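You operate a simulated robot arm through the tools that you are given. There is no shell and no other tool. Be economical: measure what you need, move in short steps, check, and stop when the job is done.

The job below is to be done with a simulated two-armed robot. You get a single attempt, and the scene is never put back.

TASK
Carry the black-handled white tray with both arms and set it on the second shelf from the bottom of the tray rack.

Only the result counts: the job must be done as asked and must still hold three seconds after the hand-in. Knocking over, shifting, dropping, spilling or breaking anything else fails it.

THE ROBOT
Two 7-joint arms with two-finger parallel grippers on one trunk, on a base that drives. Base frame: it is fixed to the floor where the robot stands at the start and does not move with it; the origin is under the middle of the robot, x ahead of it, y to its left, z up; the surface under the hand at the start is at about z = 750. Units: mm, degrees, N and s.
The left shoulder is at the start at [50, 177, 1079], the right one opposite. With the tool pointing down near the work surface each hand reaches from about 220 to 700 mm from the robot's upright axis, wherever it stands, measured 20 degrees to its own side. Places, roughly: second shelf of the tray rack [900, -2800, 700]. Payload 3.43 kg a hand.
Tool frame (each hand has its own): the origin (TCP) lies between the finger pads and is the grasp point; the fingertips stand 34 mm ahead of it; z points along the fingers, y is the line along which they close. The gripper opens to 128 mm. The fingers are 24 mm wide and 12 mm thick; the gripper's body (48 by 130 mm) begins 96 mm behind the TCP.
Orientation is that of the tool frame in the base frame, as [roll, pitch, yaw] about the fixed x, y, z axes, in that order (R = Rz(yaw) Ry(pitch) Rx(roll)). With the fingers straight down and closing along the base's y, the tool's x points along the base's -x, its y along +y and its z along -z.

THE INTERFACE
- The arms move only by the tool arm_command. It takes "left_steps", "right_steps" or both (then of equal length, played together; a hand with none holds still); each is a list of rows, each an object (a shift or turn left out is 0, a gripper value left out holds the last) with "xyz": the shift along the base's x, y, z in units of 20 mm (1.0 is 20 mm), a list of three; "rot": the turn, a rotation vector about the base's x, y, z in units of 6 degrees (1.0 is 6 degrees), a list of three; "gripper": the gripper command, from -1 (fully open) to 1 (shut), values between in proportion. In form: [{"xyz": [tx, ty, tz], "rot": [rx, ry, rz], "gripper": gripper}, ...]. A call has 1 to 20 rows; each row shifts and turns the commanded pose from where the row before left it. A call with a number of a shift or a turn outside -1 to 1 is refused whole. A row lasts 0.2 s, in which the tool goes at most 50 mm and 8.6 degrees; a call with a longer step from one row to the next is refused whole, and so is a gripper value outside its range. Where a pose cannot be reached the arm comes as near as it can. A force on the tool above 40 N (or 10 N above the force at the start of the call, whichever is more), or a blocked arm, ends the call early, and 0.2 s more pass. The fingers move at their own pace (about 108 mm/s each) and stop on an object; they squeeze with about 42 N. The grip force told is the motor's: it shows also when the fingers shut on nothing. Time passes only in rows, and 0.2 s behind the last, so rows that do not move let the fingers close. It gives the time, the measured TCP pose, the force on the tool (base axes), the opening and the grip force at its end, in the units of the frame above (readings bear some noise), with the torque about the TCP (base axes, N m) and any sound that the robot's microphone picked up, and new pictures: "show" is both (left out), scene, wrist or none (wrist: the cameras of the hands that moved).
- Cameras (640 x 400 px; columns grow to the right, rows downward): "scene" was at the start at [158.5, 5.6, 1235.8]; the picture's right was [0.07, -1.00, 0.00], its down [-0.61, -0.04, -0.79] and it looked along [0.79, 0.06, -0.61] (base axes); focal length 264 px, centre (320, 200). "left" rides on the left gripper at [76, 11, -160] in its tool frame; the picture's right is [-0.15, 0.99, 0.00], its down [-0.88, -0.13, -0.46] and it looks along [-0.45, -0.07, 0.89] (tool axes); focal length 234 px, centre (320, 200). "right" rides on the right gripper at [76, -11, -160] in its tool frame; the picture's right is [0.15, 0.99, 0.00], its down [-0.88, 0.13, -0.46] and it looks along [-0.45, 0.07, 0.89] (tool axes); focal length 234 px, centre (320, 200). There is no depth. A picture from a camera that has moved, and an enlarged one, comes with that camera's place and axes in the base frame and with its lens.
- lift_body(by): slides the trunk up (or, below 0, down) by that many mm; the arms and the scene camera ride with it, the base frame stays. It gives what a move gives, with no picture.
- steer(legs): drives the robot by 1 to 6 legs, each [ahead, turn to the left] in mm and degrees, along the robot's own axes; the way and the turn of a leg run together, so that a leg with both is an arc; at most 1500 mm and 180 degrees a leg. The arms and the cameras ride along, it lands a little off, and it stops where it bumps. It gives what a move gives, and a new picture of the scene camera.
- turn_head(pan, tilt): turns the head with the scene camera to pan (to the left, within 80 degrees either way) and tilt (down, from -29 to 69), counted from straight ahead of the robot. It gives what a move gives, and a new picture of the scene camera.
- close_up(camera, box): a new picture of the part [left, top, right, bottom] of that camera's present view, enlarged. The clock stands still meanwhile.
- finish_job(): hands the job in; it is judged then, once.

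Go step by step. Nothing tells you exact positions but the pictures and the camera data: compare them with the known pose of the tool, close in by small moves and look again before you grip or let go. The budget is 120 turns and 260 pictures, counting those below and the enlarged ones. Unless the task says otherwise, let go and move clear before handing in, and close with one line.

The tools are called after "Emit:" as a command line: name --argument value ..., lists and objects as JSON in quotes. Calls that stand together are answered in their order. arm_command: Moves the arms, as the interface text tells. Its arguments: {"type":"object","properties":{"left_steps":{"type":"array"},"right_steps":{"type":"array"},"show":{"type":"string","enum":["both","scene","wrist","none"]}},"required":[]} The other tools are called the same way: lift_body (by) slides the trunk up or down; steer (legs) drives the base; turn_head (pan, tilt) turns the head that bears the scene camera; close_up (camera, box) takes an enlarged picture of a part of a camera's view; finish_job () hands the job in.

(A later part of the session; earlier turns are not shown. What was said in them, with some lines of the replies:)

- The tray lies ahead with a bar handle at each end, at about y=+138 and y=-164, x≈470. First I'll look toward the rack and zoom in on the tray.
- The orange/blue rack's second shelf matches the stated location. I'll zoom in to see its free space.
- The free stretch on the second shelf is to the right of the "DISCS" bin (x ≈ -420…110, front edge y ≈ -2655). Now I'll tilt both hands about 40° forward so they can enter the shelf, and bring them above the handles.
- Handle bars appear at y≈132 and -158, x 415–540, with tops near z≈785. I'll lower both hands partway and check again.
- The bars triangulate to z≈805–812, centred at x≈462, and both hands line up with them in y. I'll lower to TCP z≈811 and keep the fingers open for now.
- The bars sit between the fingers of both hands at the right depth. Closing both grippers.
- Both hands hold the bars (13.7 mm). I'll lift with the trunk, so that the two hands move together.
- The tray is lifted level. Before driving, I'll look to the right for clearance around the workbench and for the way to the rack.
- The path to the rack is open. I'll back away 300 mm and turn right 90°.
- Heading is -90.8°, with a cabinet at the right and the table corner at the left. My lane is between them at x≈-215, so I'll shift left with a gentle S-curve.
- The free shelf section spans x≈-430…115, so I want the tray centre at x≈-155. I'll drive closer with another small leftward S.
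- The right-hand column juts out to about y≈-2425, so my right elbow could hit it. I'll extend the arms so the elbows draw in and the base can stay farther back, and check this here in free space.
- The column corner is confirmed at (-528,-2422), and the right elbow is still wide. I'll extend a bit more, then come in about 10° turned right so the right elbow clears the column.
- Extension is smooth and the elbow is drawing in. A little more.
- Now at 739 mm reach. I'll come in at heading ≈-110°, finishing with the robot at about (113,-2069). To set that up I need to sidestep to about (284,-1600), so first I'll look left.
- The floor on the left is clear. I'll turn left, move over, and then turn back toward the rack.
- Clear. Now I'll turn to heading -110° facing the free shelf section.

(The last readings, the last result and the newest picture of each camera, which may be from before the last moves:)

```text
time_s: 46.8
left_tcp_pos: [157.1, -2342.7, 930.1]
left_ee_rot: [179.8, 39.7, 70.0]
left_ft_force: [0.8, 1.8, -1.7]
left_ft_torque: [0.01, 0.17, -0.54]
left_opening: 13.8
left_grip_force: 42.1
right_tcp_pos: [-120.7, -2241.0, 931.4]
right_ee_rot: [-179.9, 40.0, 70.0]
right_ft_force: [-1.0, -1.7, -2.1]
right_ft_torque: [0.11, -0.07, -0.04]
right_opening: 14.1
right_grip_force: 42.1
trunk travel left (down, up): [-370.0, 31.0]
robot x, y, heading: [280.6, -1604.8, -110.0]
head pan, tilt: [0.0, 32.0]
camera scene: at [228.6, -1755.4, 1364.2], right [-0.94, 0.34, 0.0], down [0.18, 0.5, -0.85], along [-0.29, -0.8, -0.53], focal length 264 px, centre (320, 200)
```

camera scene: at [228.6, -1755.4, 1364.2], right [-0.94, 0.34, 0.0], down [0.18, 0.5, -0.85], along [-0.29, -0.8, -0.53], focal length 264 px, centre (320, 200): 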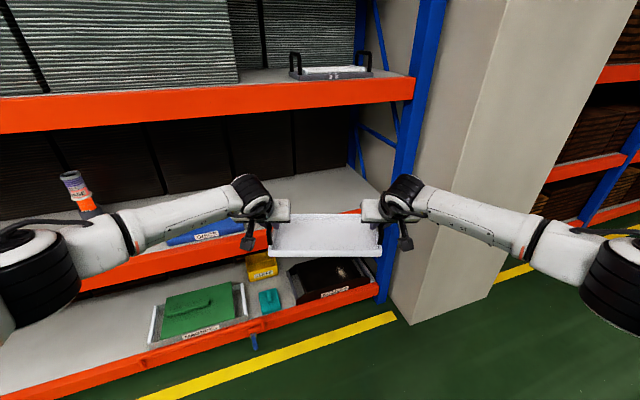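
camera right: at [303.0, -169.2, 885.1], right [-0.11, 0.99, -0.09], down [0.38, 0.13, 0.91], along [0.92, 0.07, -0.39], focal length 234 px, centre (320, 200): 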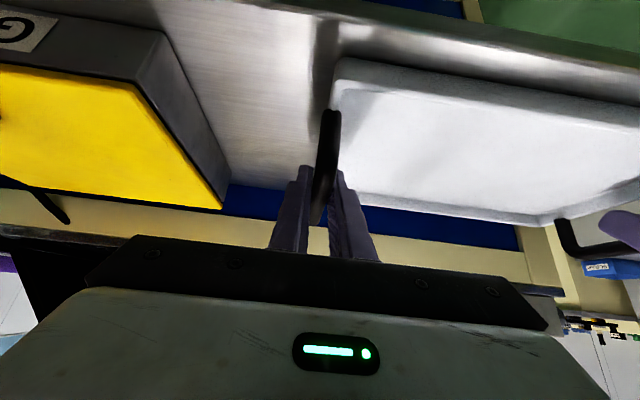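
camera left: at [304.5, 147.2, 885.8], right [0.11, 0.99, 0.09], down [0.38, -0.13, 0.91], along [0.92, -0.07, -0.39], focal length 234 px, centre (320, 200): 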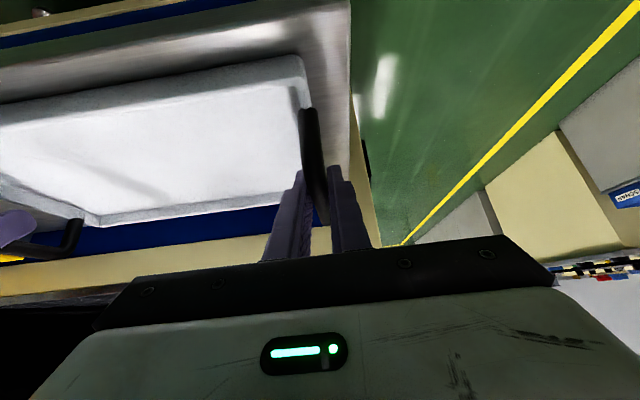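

Aligned. I'll zoom in to measure the shelf edge and clearances before going in.

Emit:
close_up --camera "scene" --box '[220, 140, 460, 290]'

Emit:
close_up --camera "scene" --box '[60, 160, 300, 310]'

```text
2.67 times, centred on (340, 215) of scene
camera zoom: at [228.6, -1755.4, 1364.2], right [-0.94, 0.34, 0.0], down [0.18, 0.5, -0.85], along [-0.29, -0.8, -0.53], focal length 705 px, centre (267, 160)
```

zoom: 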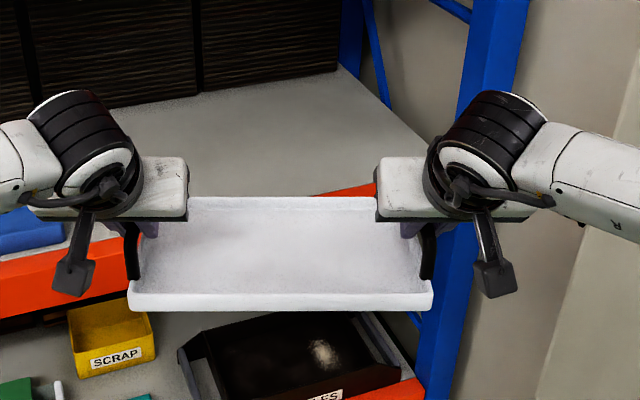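

```text
2.67 times, centred on (180, 235) of scene
camera zoom: at [228.6, -1755.4, 1364.2], right [-0.94, 0.34, 0.0], down [0.18, 0.5, -0.85], along [-0.29, -0.8, -0.53], focal length 705 px, centre (693, 107)
```

zoom: 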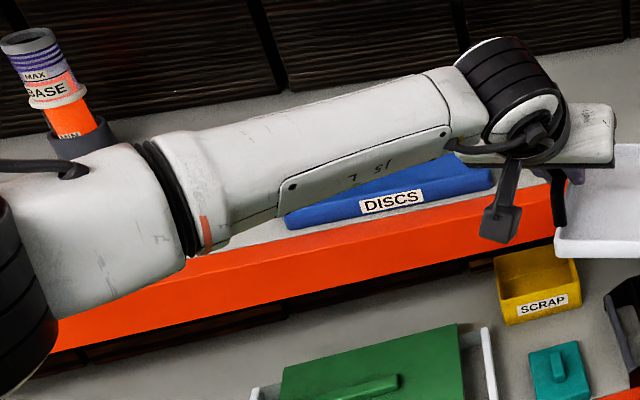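

The shelf front edge measures at y≈-2590, z≈720, and the upper beam bottom is at about 1173. I'll lower the trunk 70 mm so the wrists clear the upper beam, then drive in part of the way.

Emit:
lift_body --by -70

Emit:
steer --legs '[[300, 0]]'

Emit:
turn_head --pan -30 --tilt 30

```text
time_s: 47.9
left_tcp_pos: [157.1, -2344.1, 859.2]
left_ee_rot: [179.8, 39.9, 70.0]
left_ft_force: [0.7, 1.7, -1.0]
left_ft_torque: [0.11, 0.16, -0.53]
left_opening: 13.7
left_grip_force: 41.9
right_tcp_pos: [-119.8, -2241.6, 861.7]
right_ee_rot: [-179.9, 39.9, 70.0]
right_ft_force: [-0.9, -2.3, -2.2]
right_ft_torque: [-0.02, -0.05, -0.1]
right_opening: 13.6
right_grip_force: 42.1
trunk travel left (down, up): [-300.0, 101.0]
robot x, y, heading: [283.7, -1605.7, -109.8]
head pan, tilt: [0.0, 32.0]
```

```text
time_s: 49.9
left_tcp_pos: [58.5, -2625.1, 858.6]
left_ee_rot: [179.8, 39.7, 70.5]
left_ft_force: [0.3, 2.3, -1.7]
left_ft_torque: [0.09, 0.06, -0.53]
left_opening: 13.8
left_grip_force: 42.2
right_tcp_pos: [-217.0, -2524.0, 860.6]
right_ee_rot: [-179.9, 39.8, 70.3]
right_ft_force: [-1.0, -1.4, -1.4]
right_ft_torque: [-0.04, -0.02, -0.11]
right_opening: 13.6
right_grip_force: 41.9
trunk travel left (down, up): [-300.0, 101.0]
robot x, y, heading: [177.9, -1884.0, -109.6]
head pan, tilt: [0.0, 32.0]
camera scene: at [128.2, -2037.0, 1294.1], right [-0.94, 0.34, 0.0], down [0.18, 0.5, -0.85], along [-0.28, -0.8, -0.53], focal length 264 px, centre (320, 200)
```

scene: 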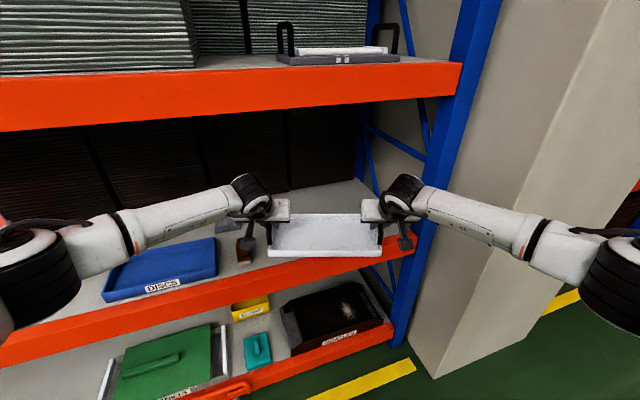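

```text
time_s: 50.9
left_tcp_pos: [59.7, -2625.6, 860.0]
left_ee_rot: [179.8, 39.8, 70.2]
left_ft_force: [0.9, 0.5, -1.7]
left_ft_torque: [-0.08, 0.13, -0.53]
left_opening: 13.6
left_grip_force: 41.9
right_tcp_pos: [-216.7, -2523.5, 861.5]
right_ee_rot: [-179.8, 39.9, 70.3]
right_ft_force: [-1.1, -2.0, -2.4]
right_ft_torque: [0.12, -0.06, -0.02]
right_opening: 13.3
right_grip_force: 41.9
trunk travel left (down, up): [-300.0, 101.0]
robot x, y, heading: [180.7, -1885.6, -109.4]
head pan, tilt: [-30.0, 30.0]
camera scene: at [89.6, -2010.9, 1297.3], right [-0.65, 0.76, 0.0], down [0.38, 0.32, -0.87], along [-0.66, -0.56, -0.5], focal length 264 px, centre (320, 200)
```

scene: 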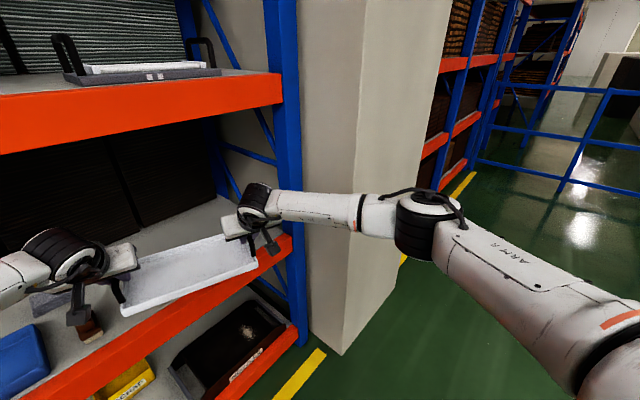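

The right elbow will end about 50 mm clear of the column corner. Driving the last 190 mm in.

Emit:
steer --legs '[[110, 0]]'

Emit:
steer --legs '[[80, 0]]'

Emit:
turn_head --pan 0 --tilt 38

```text
time_s: 52.1
left_tcp_pos: [22.3, -2732.3, 860.2]
left_ee_rot: [179.8, 39.6, 70.4]
left_ft_force: [1.2, 2.3, -2.5]
left_ft_torque: [0.06, 0.15, -0.58]
left_opening: 13.7
left_grip_force: 41.7
right_tcp_pos: [-254.0, -2631.9, 859.0]
right_ee_rot: [-179.8, 39.9, 70.4]
right_ft_force: [-1.4, -1.0, -1.7]
right_ft_torque: [-0.01, -0.04, -0.08]
right_opening: 13.5
right_grip_force: 42.1
trunk travel left (down, up): [-300.0, 101.0]
robot x, y, heading: [140.5, -1993.4, -109.6]
head pan, tilt: [-30.0, 30.0]
camera scene: at [51.7, -2117.8, 1297.2], right [-0.65, 0.76, 0.0], down [0.38, 0.33, -0.87], along [-0.66, -0.56, -0.5], focal length 264 px, centre (320, 200)
```

scene: 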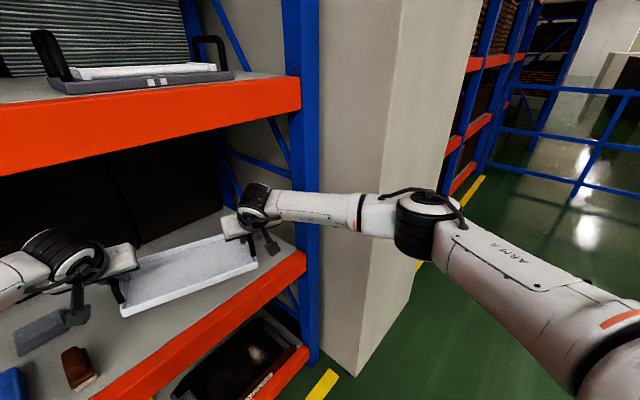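

```text
time_s: 53.1
left_tcp_pos: [-4.6, -2805.5, 859.0]
left_ee_rot: [179.8, 39.6, 70.4]
left_ft_force: [0.2, 1.6, -1.4]
left_ft_torque: [-0.02, 0.15, -0.52]
left_opening: 13.8
left_grip_force: 42.0
right_tcp_pos: [-281.0, -2704.0, 861.3]
right_ee_rot: [-180.0, 39.8, 70.5]
right_ft_force: [-0.7, -2.3, -2.5]
right_ft_torque: [0.12, -0.06, 0.03]
right_opening: 13.9
right_grip_force: 42.2
trunk travel left (down, up): [-300.0, 101.0]
robot x, y, heading: [116.7, -2064.3, -109.6]
head pan, tilt: [-30.0, 30.0]
camera scene: at [25.5, -2191.2, 1297.2], right [-0.65, 0.76, 0.0], down [0.38, 0.33, -0.87], along [-0.66, -0.56, -0.5], focal length 264 px, centre (320, 200)
```

scene: 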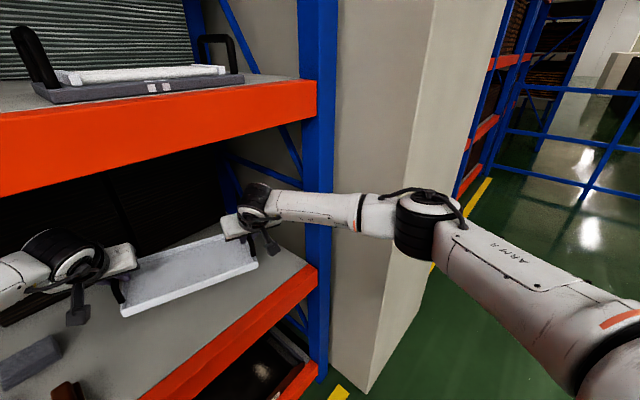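

```text
time_s: 54.1
left_tcp_pos: [-5.2, -2804.9, 860.4]
left_ee_rot: [179.8, 39.7, 70.3]
left_ft_force: [1.6, 0.7, -1.4]
left_ft_torque: [-0.02, 0.15, -0.45]
left_opening: 13.8
left_grip_force: 42.0
right_tcp_pos: [-281.0, -2703.5, 861.7]
right_ee_rot: [-179.8, 39.9, 70.4]
right_ft_force: [-1.3, -0.8, -2.5]
right_ft_torque: [0.11, -0.03, 0.1]
right_opening: 13.7
right_grip_force: 41.9
trunk travel left (down, up): [-300.0, 101.0]
robot x, y, heading: [117.7, -2068.9, -109.9]
head pan, tilt: [0.0, 38.0]
camera scene: at [65.7, -2213.1, 1285.0], right [-0.94, 0.34, 0.0], down [0.21, 0.58, -0.79], along [-0.26, -0.74, -0.62], focal length 264 px, centre (320, 200)
```

scene: 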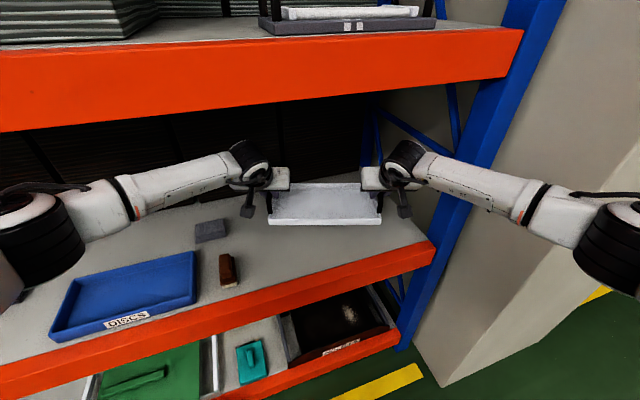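

The tray is over free shelf space and clear of the bin, brush and post. Lowering most of the way.

Emit:
lift_body --by -55

Emit:
arm_command --left_steps '[{}]' --right_steps '[{}]'

```text
time_s: 55.0
left_tcp_pos: [-4.3, -2803.6, 806.2]
left_ee_rot: [179.7, 39.8, 70.3]
left_ft_force: [0.7, 1.3, -1.9]
left_ft_torque: [0.01, 0.09, -0.47]
left_opening: 13.7
left_grip_force: 42.3
right_tcp_pos: [-280.8, -2703.5, 807.7]
right_ee_rot: [-179.9, 39.9, 70.3]
right_ft_force: [-2.0, -1.5, -2.2]
right_ft_torque: [0.04, -0.04, 0.04]
right_opening: 13.5
right_grip_force: 42.2
trunk travel left (down, up): [-245.0, 156.0]
robot x, y, heading: [114.6, -2067.0, -109.6]
head pan, tilt: [0.0, 38.0]
```

```text
time_s: 55.5
left_tcp_pos: [-5.0, -2803.7, 804.7]
left_ee_rot: [179.7, 39.7, 70.2]
left_ft_force: [0.8, 1.2, -1.8]
left_ft_torque: [0.1, 0.09, -0.44]
left_opening: 13.6
left_grip_force: 42.3
right_tcp_pos: [-280.6, -2704.5, 807.0]
right_ee_rot: [-179.9, 39.9, 70.4]
right_ft_force: [-1.4, -0.7, -2.3]
right_ft_torque: [0.0, -0.07, 0.01]
right_opening: 14.0
right_grip_force: 41.6
trunk travel left (down, up): [-245.0, 156.0]
robot x, y, heading: [117.6, -2064.3, -109.6]
head pan, tilt: [0.0, 38.0]
camera scene: at [65.7, -2213.1, 1230.0], right [-0.94, 0.34, 0.0], down [0.21, 0.58, -0.79], along [-0.26, -0.74, -0.62], focal length 264 px, centre (320, 200)
camera right: at [-236.3, -2549.3, 880.5], right [0.97, -0.23, -0.1], down [-0.01, -0.41, 0.91], along [-0.25, -0.89, -0.39], focal length 234 px, centre (320, 200)
camera left: at [59.5, -2656.9, 880.2], right [0.89, -0.44, 0.1], down [-0.25, -0.32, 0.91], along [-0.37, -0.84, -0.4], focal length 234 px, centre (320, 200)
```

scene: 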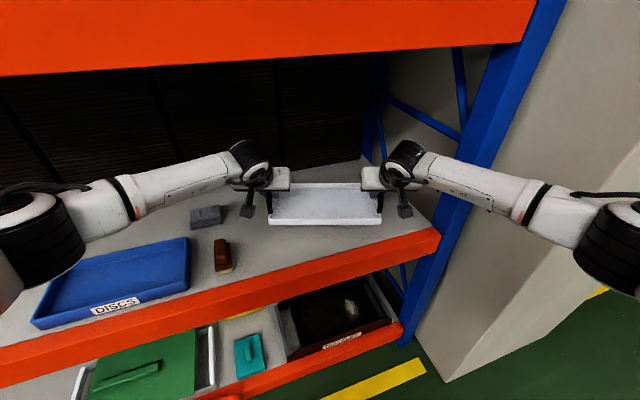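
right: 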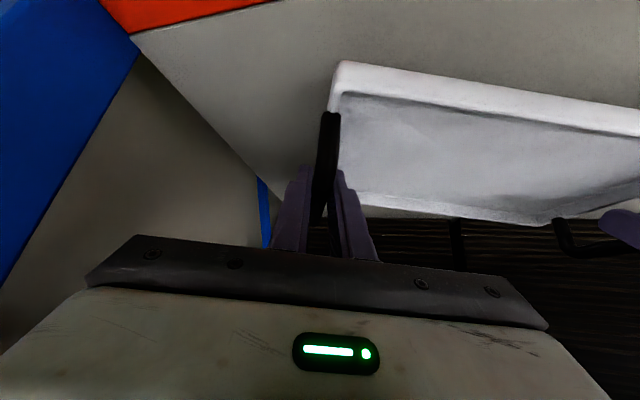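
left: 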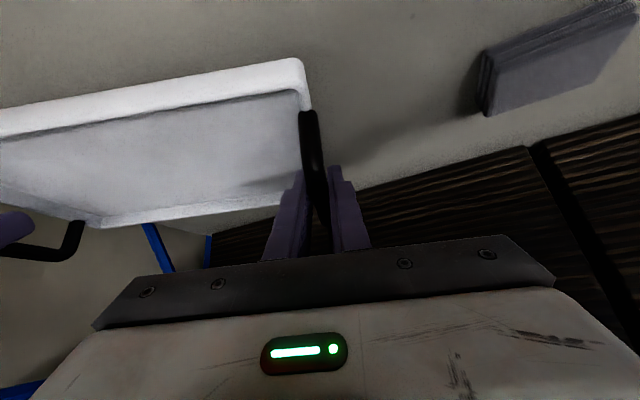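

All clear, with roughly 20 mm to go. Lowering gently with both arms and watching the forces.

Emit:
arm_command --left_steps '[{"xyz": [0, 0, -0.2]}, {"xyz": [0, 0, -0.2]}, {"xyz": [0, 0, -0.2]}, {"xyz": [0, 0, -0.2]}]' --right_steps '[{"xyz": [0, 0, -0.22]}, {"xyz": [0, 0, -0.22]}, {"xyz": [0, 0, -0.23]}, {"xyz": [0, 0, -0.23]}]' --show "none"

```text
time_s: 56.5
left_tcp_pos: [-3.6, -2804.5, 788.8]
left_ee_rot: [179.7, 39.7, 70.4]
left_ft_force: [-1.1, 0.8, -2.9]
left_ft_torque: [-0.38, -0.12, -0.37]
left_opening: 13.9
left_grip_force: 42.1
right_tcp_pos: [-280.2, -2703.6, 788.8]
right_ee_rot: [-179.9, 39.9, 70.2]
right_ft_force: [2.2, -2.8, -0.4]
right_ft_torque: [0.29, -0.41, 0.07]
right_opening: 13.7
right_grip_force: 42.2
trunk travel left (down, up): [-245.0, 156.0]
robot x, y, heading: [113.7, -2068.0, -110.0]
head pan, tilt: [0.0, 38.0]
```

Emit:
arm_command --left_steps '[{"xyz": [0, 0, -0.1]}, {"xyz": [0, 0, -0.1]}, {"xyz": [0, 0, -0.1]}]' --right_steps '[{"xyz": [0, 0, -0.1]}, {"xyz": [0, 0, -0.1]}, {"xyz": [0, 0, -0.1]}]' --show "wrist"

```text
time_s: 57.2
left_tcp_pos: [-3.3, -2804.1, 783.2]
left_ee_rot: [179.8, 39.7, 70.4]
left_ft_force: [-0.4, 1.6, -3.9]
left_ft_torque: [0.15, -0.21, -0.35]
left_opening: 13.8
left_grip_force: 41.9
right_tcp_pos: [-279.1, -2704.3, 782.9]
right_ee_rot: [-180.0, 39.9, 70.4]
right_ft_force: [1.1, -1.0, 0.3]
right_ft_torque: [-0.19, -0.19, 0.14]
right_opening: 13.6
right_grip_force: 42.1
trunk travel left (down, up): [-245.0, 156.0]
robot x, y, heading: [115.6, -2069.2, -109.6]
head pan, tilt: [0.0, 38.0]
camera right: at [-235.6, -2549.5, 856.4], right [0.97, -0.23, -0.1], down [0.0, -0.41, 0.91], along [-0.25, -0.89, -0.39], focal length 234 px, centre (320, 200)
camera left: at [60.3, -2657.0, 858.4], right [0.89, -0.44, 0.1], down [-0.25, -0.32, 0.91], along [-0.37, -0.84, -0.4], focal length 234 px, centre (320, 200)
```

right: 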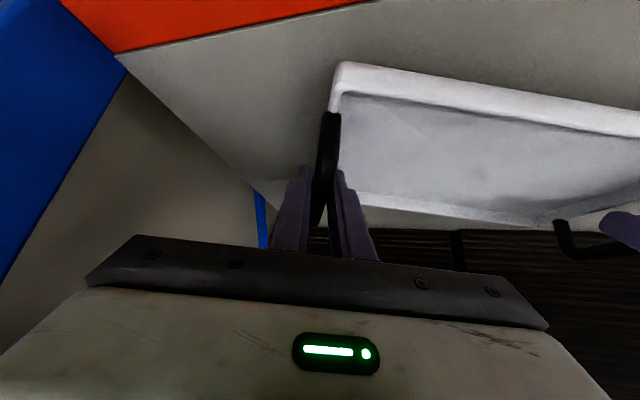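
left: 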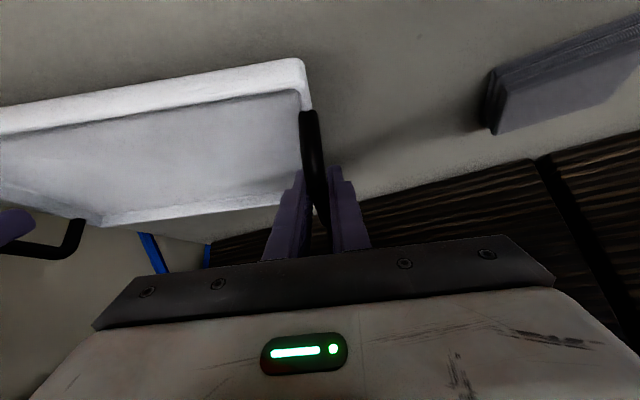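

No contact force yet, so I'll keep lowering slowly.

Emit:
arm_command --left_steps '[{"xyz": [0, 0, -0.1]}, {"xyz": [0, 0, -0.1]}, {"xyz": [0, 0, -0.1]}]' --right_steps '[{"xyz": [0, 0, -0.1]}, {"xyz": [0, 0, -0.1]}, {"xyz": [0, 0, -0.1]}]' --show "none"

Emit:
arm_command --left_steps '[{"xyz": [0, 0, -0.1]}, {"xyz": [0, 0, -0.1]}]' --right_steps '[{"xyz": [0, 0, -0.1]}, {"xyz": [0, 0, -0.1]}]' --show "none"

Emit:
close_up --camera "left" --box '[160, 30, 400, 180]'

```text
time_s: 58.0
left_tcp_pos: [-3.8, -2804.8, 777.5]
left_ee_rot: [179.8, 39.7, 70.3]
left_ft_force: [-0.8, -1.1, -2.2]
left_ft_torque: [0.93, -0.24, -0.2]
left_opening: 13.7
left_grip_force: 42.3
right_tcp_pos: [-279.3, -2705.4, 777.2]
right_ee_rot: [-179.8, 40.0, 70.3]
right_ft_force: [0.3, 0.5, -1.3]
right_ft_torque: [-0.81, 0.18, 0.44]
right_opening: 13.7
right_grip_force: 41.9
trunk travel left (down, up): [-245.0, 156.0]
robot x, y, heading: [119.4, -2063.1, -109.5]
head pan, tilt: [0.0, 38.0]
```

```text
time_s: 58.6
left_tcp_pos: [-4.2, -2804.9, 773.2]
left_ee_rot: [179.7, 39.8, 70.3]
left_ft_force: [-0.6, 0.1, -2.6]
left_ft_torque: [-0.18, -0.04, -0.39]
left_opening: 14.0
left_grip_force: 42.0
right_tcp_pos: [-280.0, -2704.5, 772.9]
right_ee_rot: [-179.9, 39.9, 70.2]
right_ft_force: [0.9, -1.0, -0.3]
right_ft_torque: [0.15, -0.29, 0.17]
right_opening: 13.7
right_grip_force: 42.2
trunk travel left (down, up): [-245.0, 156.0]
robot x, y, heading: [116.0, -2063.9, -109.6]
head pan, tilt: [0.0, 38.0]
```

```text
2.67 times, centred on (280, 105) of left
camera zoom: at [59.9, -2657.2, 848.0], right [0.89, -0.44, 0.1], down [-0.26, -0.32, 0.91], along [-0.37, -0.84, -0.4], focal length 624 px, centre (427, 453)
```

zoom: 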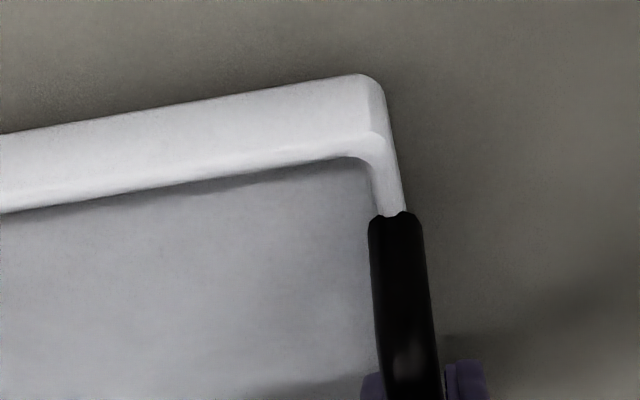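

Still airborne; contact is likely around TCP z≈761 (shelf at 700).

Emit:
arm_command --left_steps '[{"xyz": [0, 0, -0.1]}, {"xyz": [0, 0, -0.1]}, {"xyz": [0, 0, -0.1]}, {"xyz": [0, 0, -0.1]}]' --right_steps '[{"xyz": [0, 0, -0.1]}, {"xyz": [0, 0, -0.1]}, {"xyz": [0, 0, -0.1]}, {"xyz": [0, 0, -0.1]}]' --show "none"

Emit:
arm_command --left_steps '[{"xyz": [0, 0, -0.1]}, {"xyz": [0, 0, -0.1]}]' --right_steps '[{"xyz": [0, 0, -0.1]}, {"xyz": [0, 0, -0.1]}]' --show "none"

```text
time_s: 59.6
left_tcp_pos: [-3.6, -2804.8, 764.3]
left_ee_rot: [179.8, 39.7, 70.4]
left_ft_force: [-0.4, -0.1, -2.0]
left_ft_torque: [0.14, -0.06, -0.17]
left_opening: 13.6
left_grip_force: 42.0
right_tcp_pos: [-280.7, -2705.0, 763.6]
right_ee_rot: [-179.9, 39.9, 70.5]
right_ft_force: [1.5, 0.1, -0.8]
right_ft_torque: [-0.1, -0.1, 0.22]
right_opening: 13.7
right_grip_force: 42.4
trunk travel left (down, up): [-245.0, 156.0]
robot x, y, heading: [117.7, -2066.4, -109.6]
head pan, tilt: [0.0, 38.0]
```

```text
time_s: 60.2
left_tcp_pos: [-4.5, -2804.6, 762.5]
left_ee_rot: [179.8, 39.8, 70.4]
left_ft_force: [-1.3, -0.9, -2.6]
left_ft_torque: [-0.41, 0.23, -0.06]
left_opening: 13.8
left_grip_force: 42.2
right_tcp_pos: [-280.1, -2704.3, 761.8]
right_ee_rot: [-179.9, 39.9, 70.5]
right_ft_force: [1.1, 0.7, 2.2]
right_ft_torque: [0.12, -0.14, 0.48]
right_opening: 13.9
right_grip_force: 42.3
trunk travel left (down, up): [-245.0, 156.0]
robot x, y, heading: [114.3, -2062.3, -109.7]
head pan, tilt: [0.0, 38.0]
```

Contact seems to be starting on the right side. A tiny bit further.

Emit:
arm_command --left_steps '[{"xyz": [0, 0, -0.1]}, {}]' --right_steps '[{"xyz": [0, 0, -0.06]}, {}]' --show "none"

Emit:
close_up --camera "left" --box '[160, 30, 400, 180]'

Emit:
close_up --camera "right" --box '[240, 30, 480, 180]'

```text
time_s: 60.9
left_tcp_pos: [-3.6, -2804.8, 761.8]
left_ee_rot: [179.7, 39.8, 70.4]
left_ft_force: [2.8, 0.6, 5.7]
left_ft_torque: [-0.02, 0.03, -0.26]
left_opening: 13.6
left_grip_force: 42.0
right_tcp_pos: [-279.2, -2704.3, 761.3]
right_ee_rot: [-180.0, 40.1, 70.4]
right_ft_force: [0.6, -1.8, 2.8]
right_ft_torque: [-0.38, -0.04, 0.39]
right_opening: 13.8
right_grip_force: 42.2
trunk travel left (down, up): [-245.0, 156.0]
robot x, y, heading: [114.8, -2067.1, -109.8]
head pan, tilt: [0.0, 38.0]
```

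```text
2.67 times, centred on (280, 105) of left
camera zoom: at [59.8, -2656.5, 836.0], right [0.9, -0.44, 0.1], down [-0.25, -0.32, 0.91], along [-0.37, -0.84, -0.39], focal length 624 px, centre (427, 453)
```

zoom: 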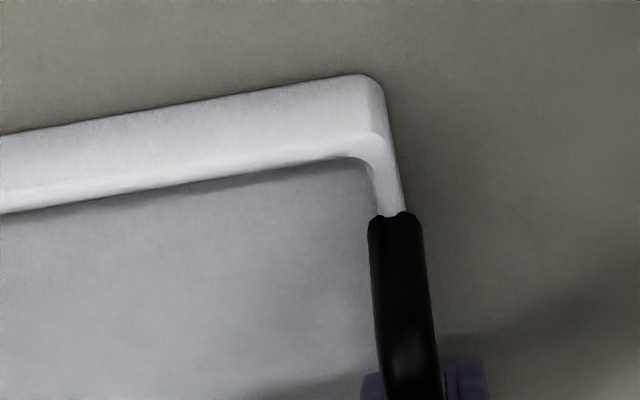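

```text
2.67 times, centred on (360, 105) of right
camera zoom: at [-236.2, -2549.7, 834.9], right [0.97, -0.23, -0.1], down [0.0, -0.4, 0.92], along [-0.25, -0.89, -0.39], focal length 624 px, centre (213, 453)
```

zoom: 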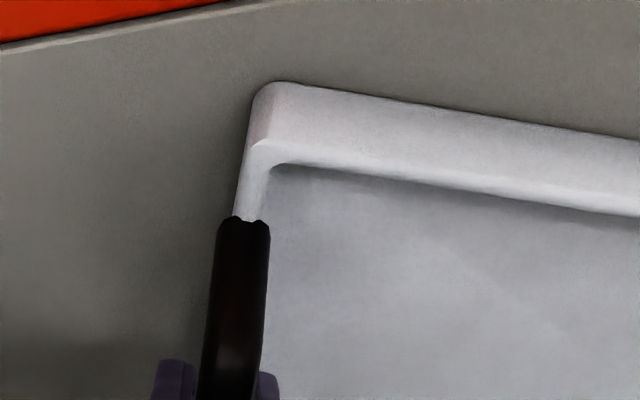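

The tray rests on the shelf on both sides. Opening the grippers partly.

Emit:
arm_command --left_steps '[{"gripper": 0.6}, {"gripper": 0.3}, {"gripper": 0.1}, {}, {}]' --right_steps '[{"gripper": 0.6}, {"gripper": 0.3}, {"gripper": 0.1}, {}, {}]'

```text
time_s: 62.0
left_tcp_pos: [-4.4, -2804.9, 760.0]
left_ee_rot: [179.8, 39.9, 70.3]
left_ft_force: [0.4, -0.2, -0.2]
left_ft_torque: [0.0, 0.01, 0.0]
left_opening: 57.8
left_grip_force: 0.1
right_tcp_pos: [-280.7, -2704.6, 759.5]
right_ee_rot: [-179.8, 39.8, 70.3]
right_ft_force: [0.9, -0.3, -0.6]
right_ft_torque: [0.0, -0.01, -0.01]
right_opening: 57.7
right_grip_force: 0.1
trunk travel left (down, up): [-245.0, 156.0]
robot x, y, heading: [115.2, -2064.7, -109.4]
head pan, tilt: [0.0, 38.0]
camera scene: at [65.9, -2212.8, 1230.0], right [-0.94, 0.34, 0.0], down [0.21, 0.58, -0.79], along [-0.26, -0.74, -0.62], focal length 264 px, centre (320, 200)
camera right: at [-236.4, -2549.9, 833.7], right [0.97, -0.23, -0.1], down [-0.01, -0.41, 0.91], along [-0.25, -0.89, -0.39], focal length 234 px, centre (320, 200)
camera left: at [59.3, -2656.5, 834.4], right [0.89, -0.44, 0.1], down [-0.25, -0.32, 0.91], along [-0.37, -0.84, -0.4], focal length 234 px, centre (320, 200)
```

scene: 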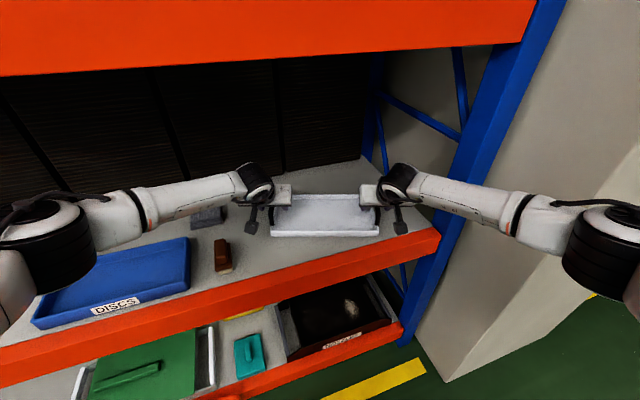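
right: 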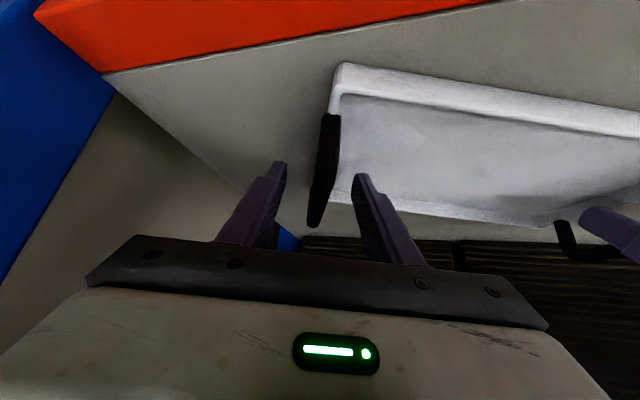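
left: 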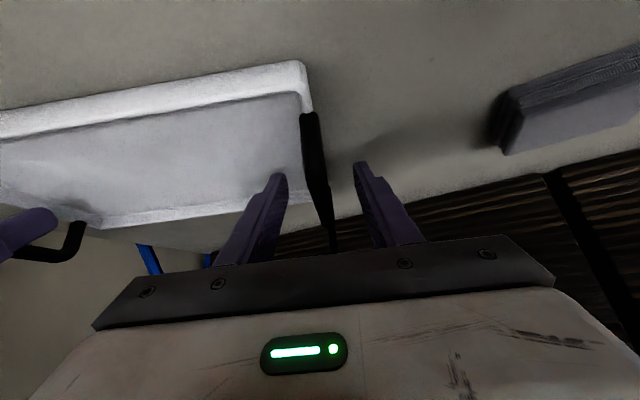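

Both hands are released and clear of the bars. I'll raise the trunk straight up, then back straight out.

Emit:
lift_body --by 80

Emit:
steer --legs '[[-450, 0]]'

Emit:
close_up --camera "scene" --box '[160, 100, 480, 300]'

```text
time_s: 63.2
left_tcp_pos: [-4.0, -2804.9, 839.5]
left_ee_rot: [179.8, 39.8, 70.3]
left_ft_force: [0.1, -0.1, 0.3]
left_ft_torque: [-0.01, 0.05, 0.02]
left_opening: 57.3
left_grip_force: 0.0
right_tcp_pos: [-281.2, -2704.4, 840.0]
right_ee_rot: [-179.8, 39.9, 70.4]
right_ft_force: [0.1, 0.3, -0.1]
right_ft_torque: [0.0, 0.01, 0.05]
right_opening: 57.5
right_grip_force: 0.0
trunk travel left (down, up): [-325.0, 76.0]
robot x, y, heading: [117.9, -2062.7, -109.8]
head pan, tilt: [0.0, 38.0]
```

```text
time_s: 65.9
left_tcp_pos: [145.4, -2386.3, 839.6]
left_ee_rot: [179.8, 39.8, 70.5]
left_ft_force: [0.1, -0.1, 0.4]
left_ft_torque: [-0.04, -0.01, -0.02]
left_opening: 57.6
left_grip_force: 0.0
right_tcp_pos: [-130.4, -2286.2, 839.6]
right_ee_rot: [-179.9, 39.8, 70.6]
right_ft_force: [1.0, -0.2, -0.2]
right_ft_torque: [-0.03, 0.0, 0.0]
right_opening: 57.7
right_grip_force: 0.0
trunk travel left (down, up): [-325.0, 76.0]
robot x, y, heading: [264.5, -1644.9, -109.2]
head pan, tilt: [0.0, 38.0]
camera scene: at [214.7, -1793.6, 1310.1], right [-0.94, 0.33, 0.0], down [0.2, 0.58, -0.79], along [-0.26, -0.74, -0.62], focal length 264 px, centre (320, 200)
```

scene: 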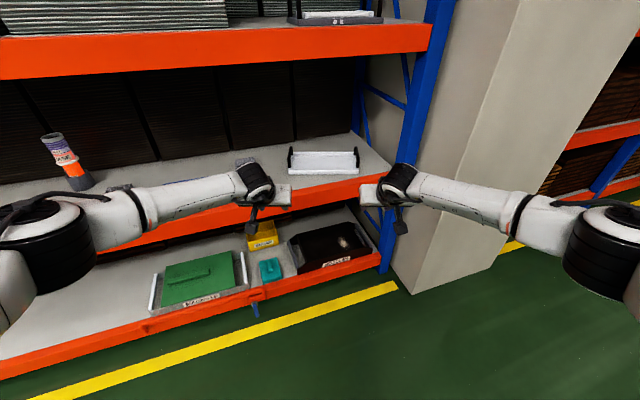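

```text
2.00 times, centred on (320, 200) of scene
camera zoom: at [214.7, -1793.6, 1310.1], right [-0.94, 0.33, 0.0], down [0.2, 0.58, -0.79], along [-0.26, -0.74, -0.62], focal length 529 px, centre (320, 200)
```

zoom: 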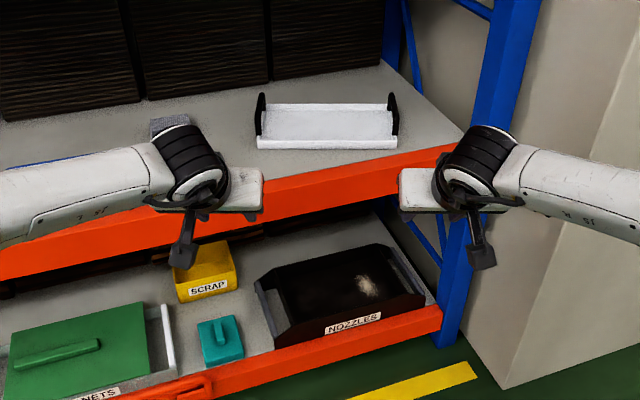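

The tray rests flat on the second shelf, the robot is clear, and nothing else I can see has moved. Handing in.

Emit:
finish_job

```text
The job is handed in.
```

The white tray is on the second shelf from the bottom of the rack, in the free stretch right of the "DISCS" bin. It sits flat, turned about 20° to the shelf edge. Both grippers are released and the robot has backed clear.
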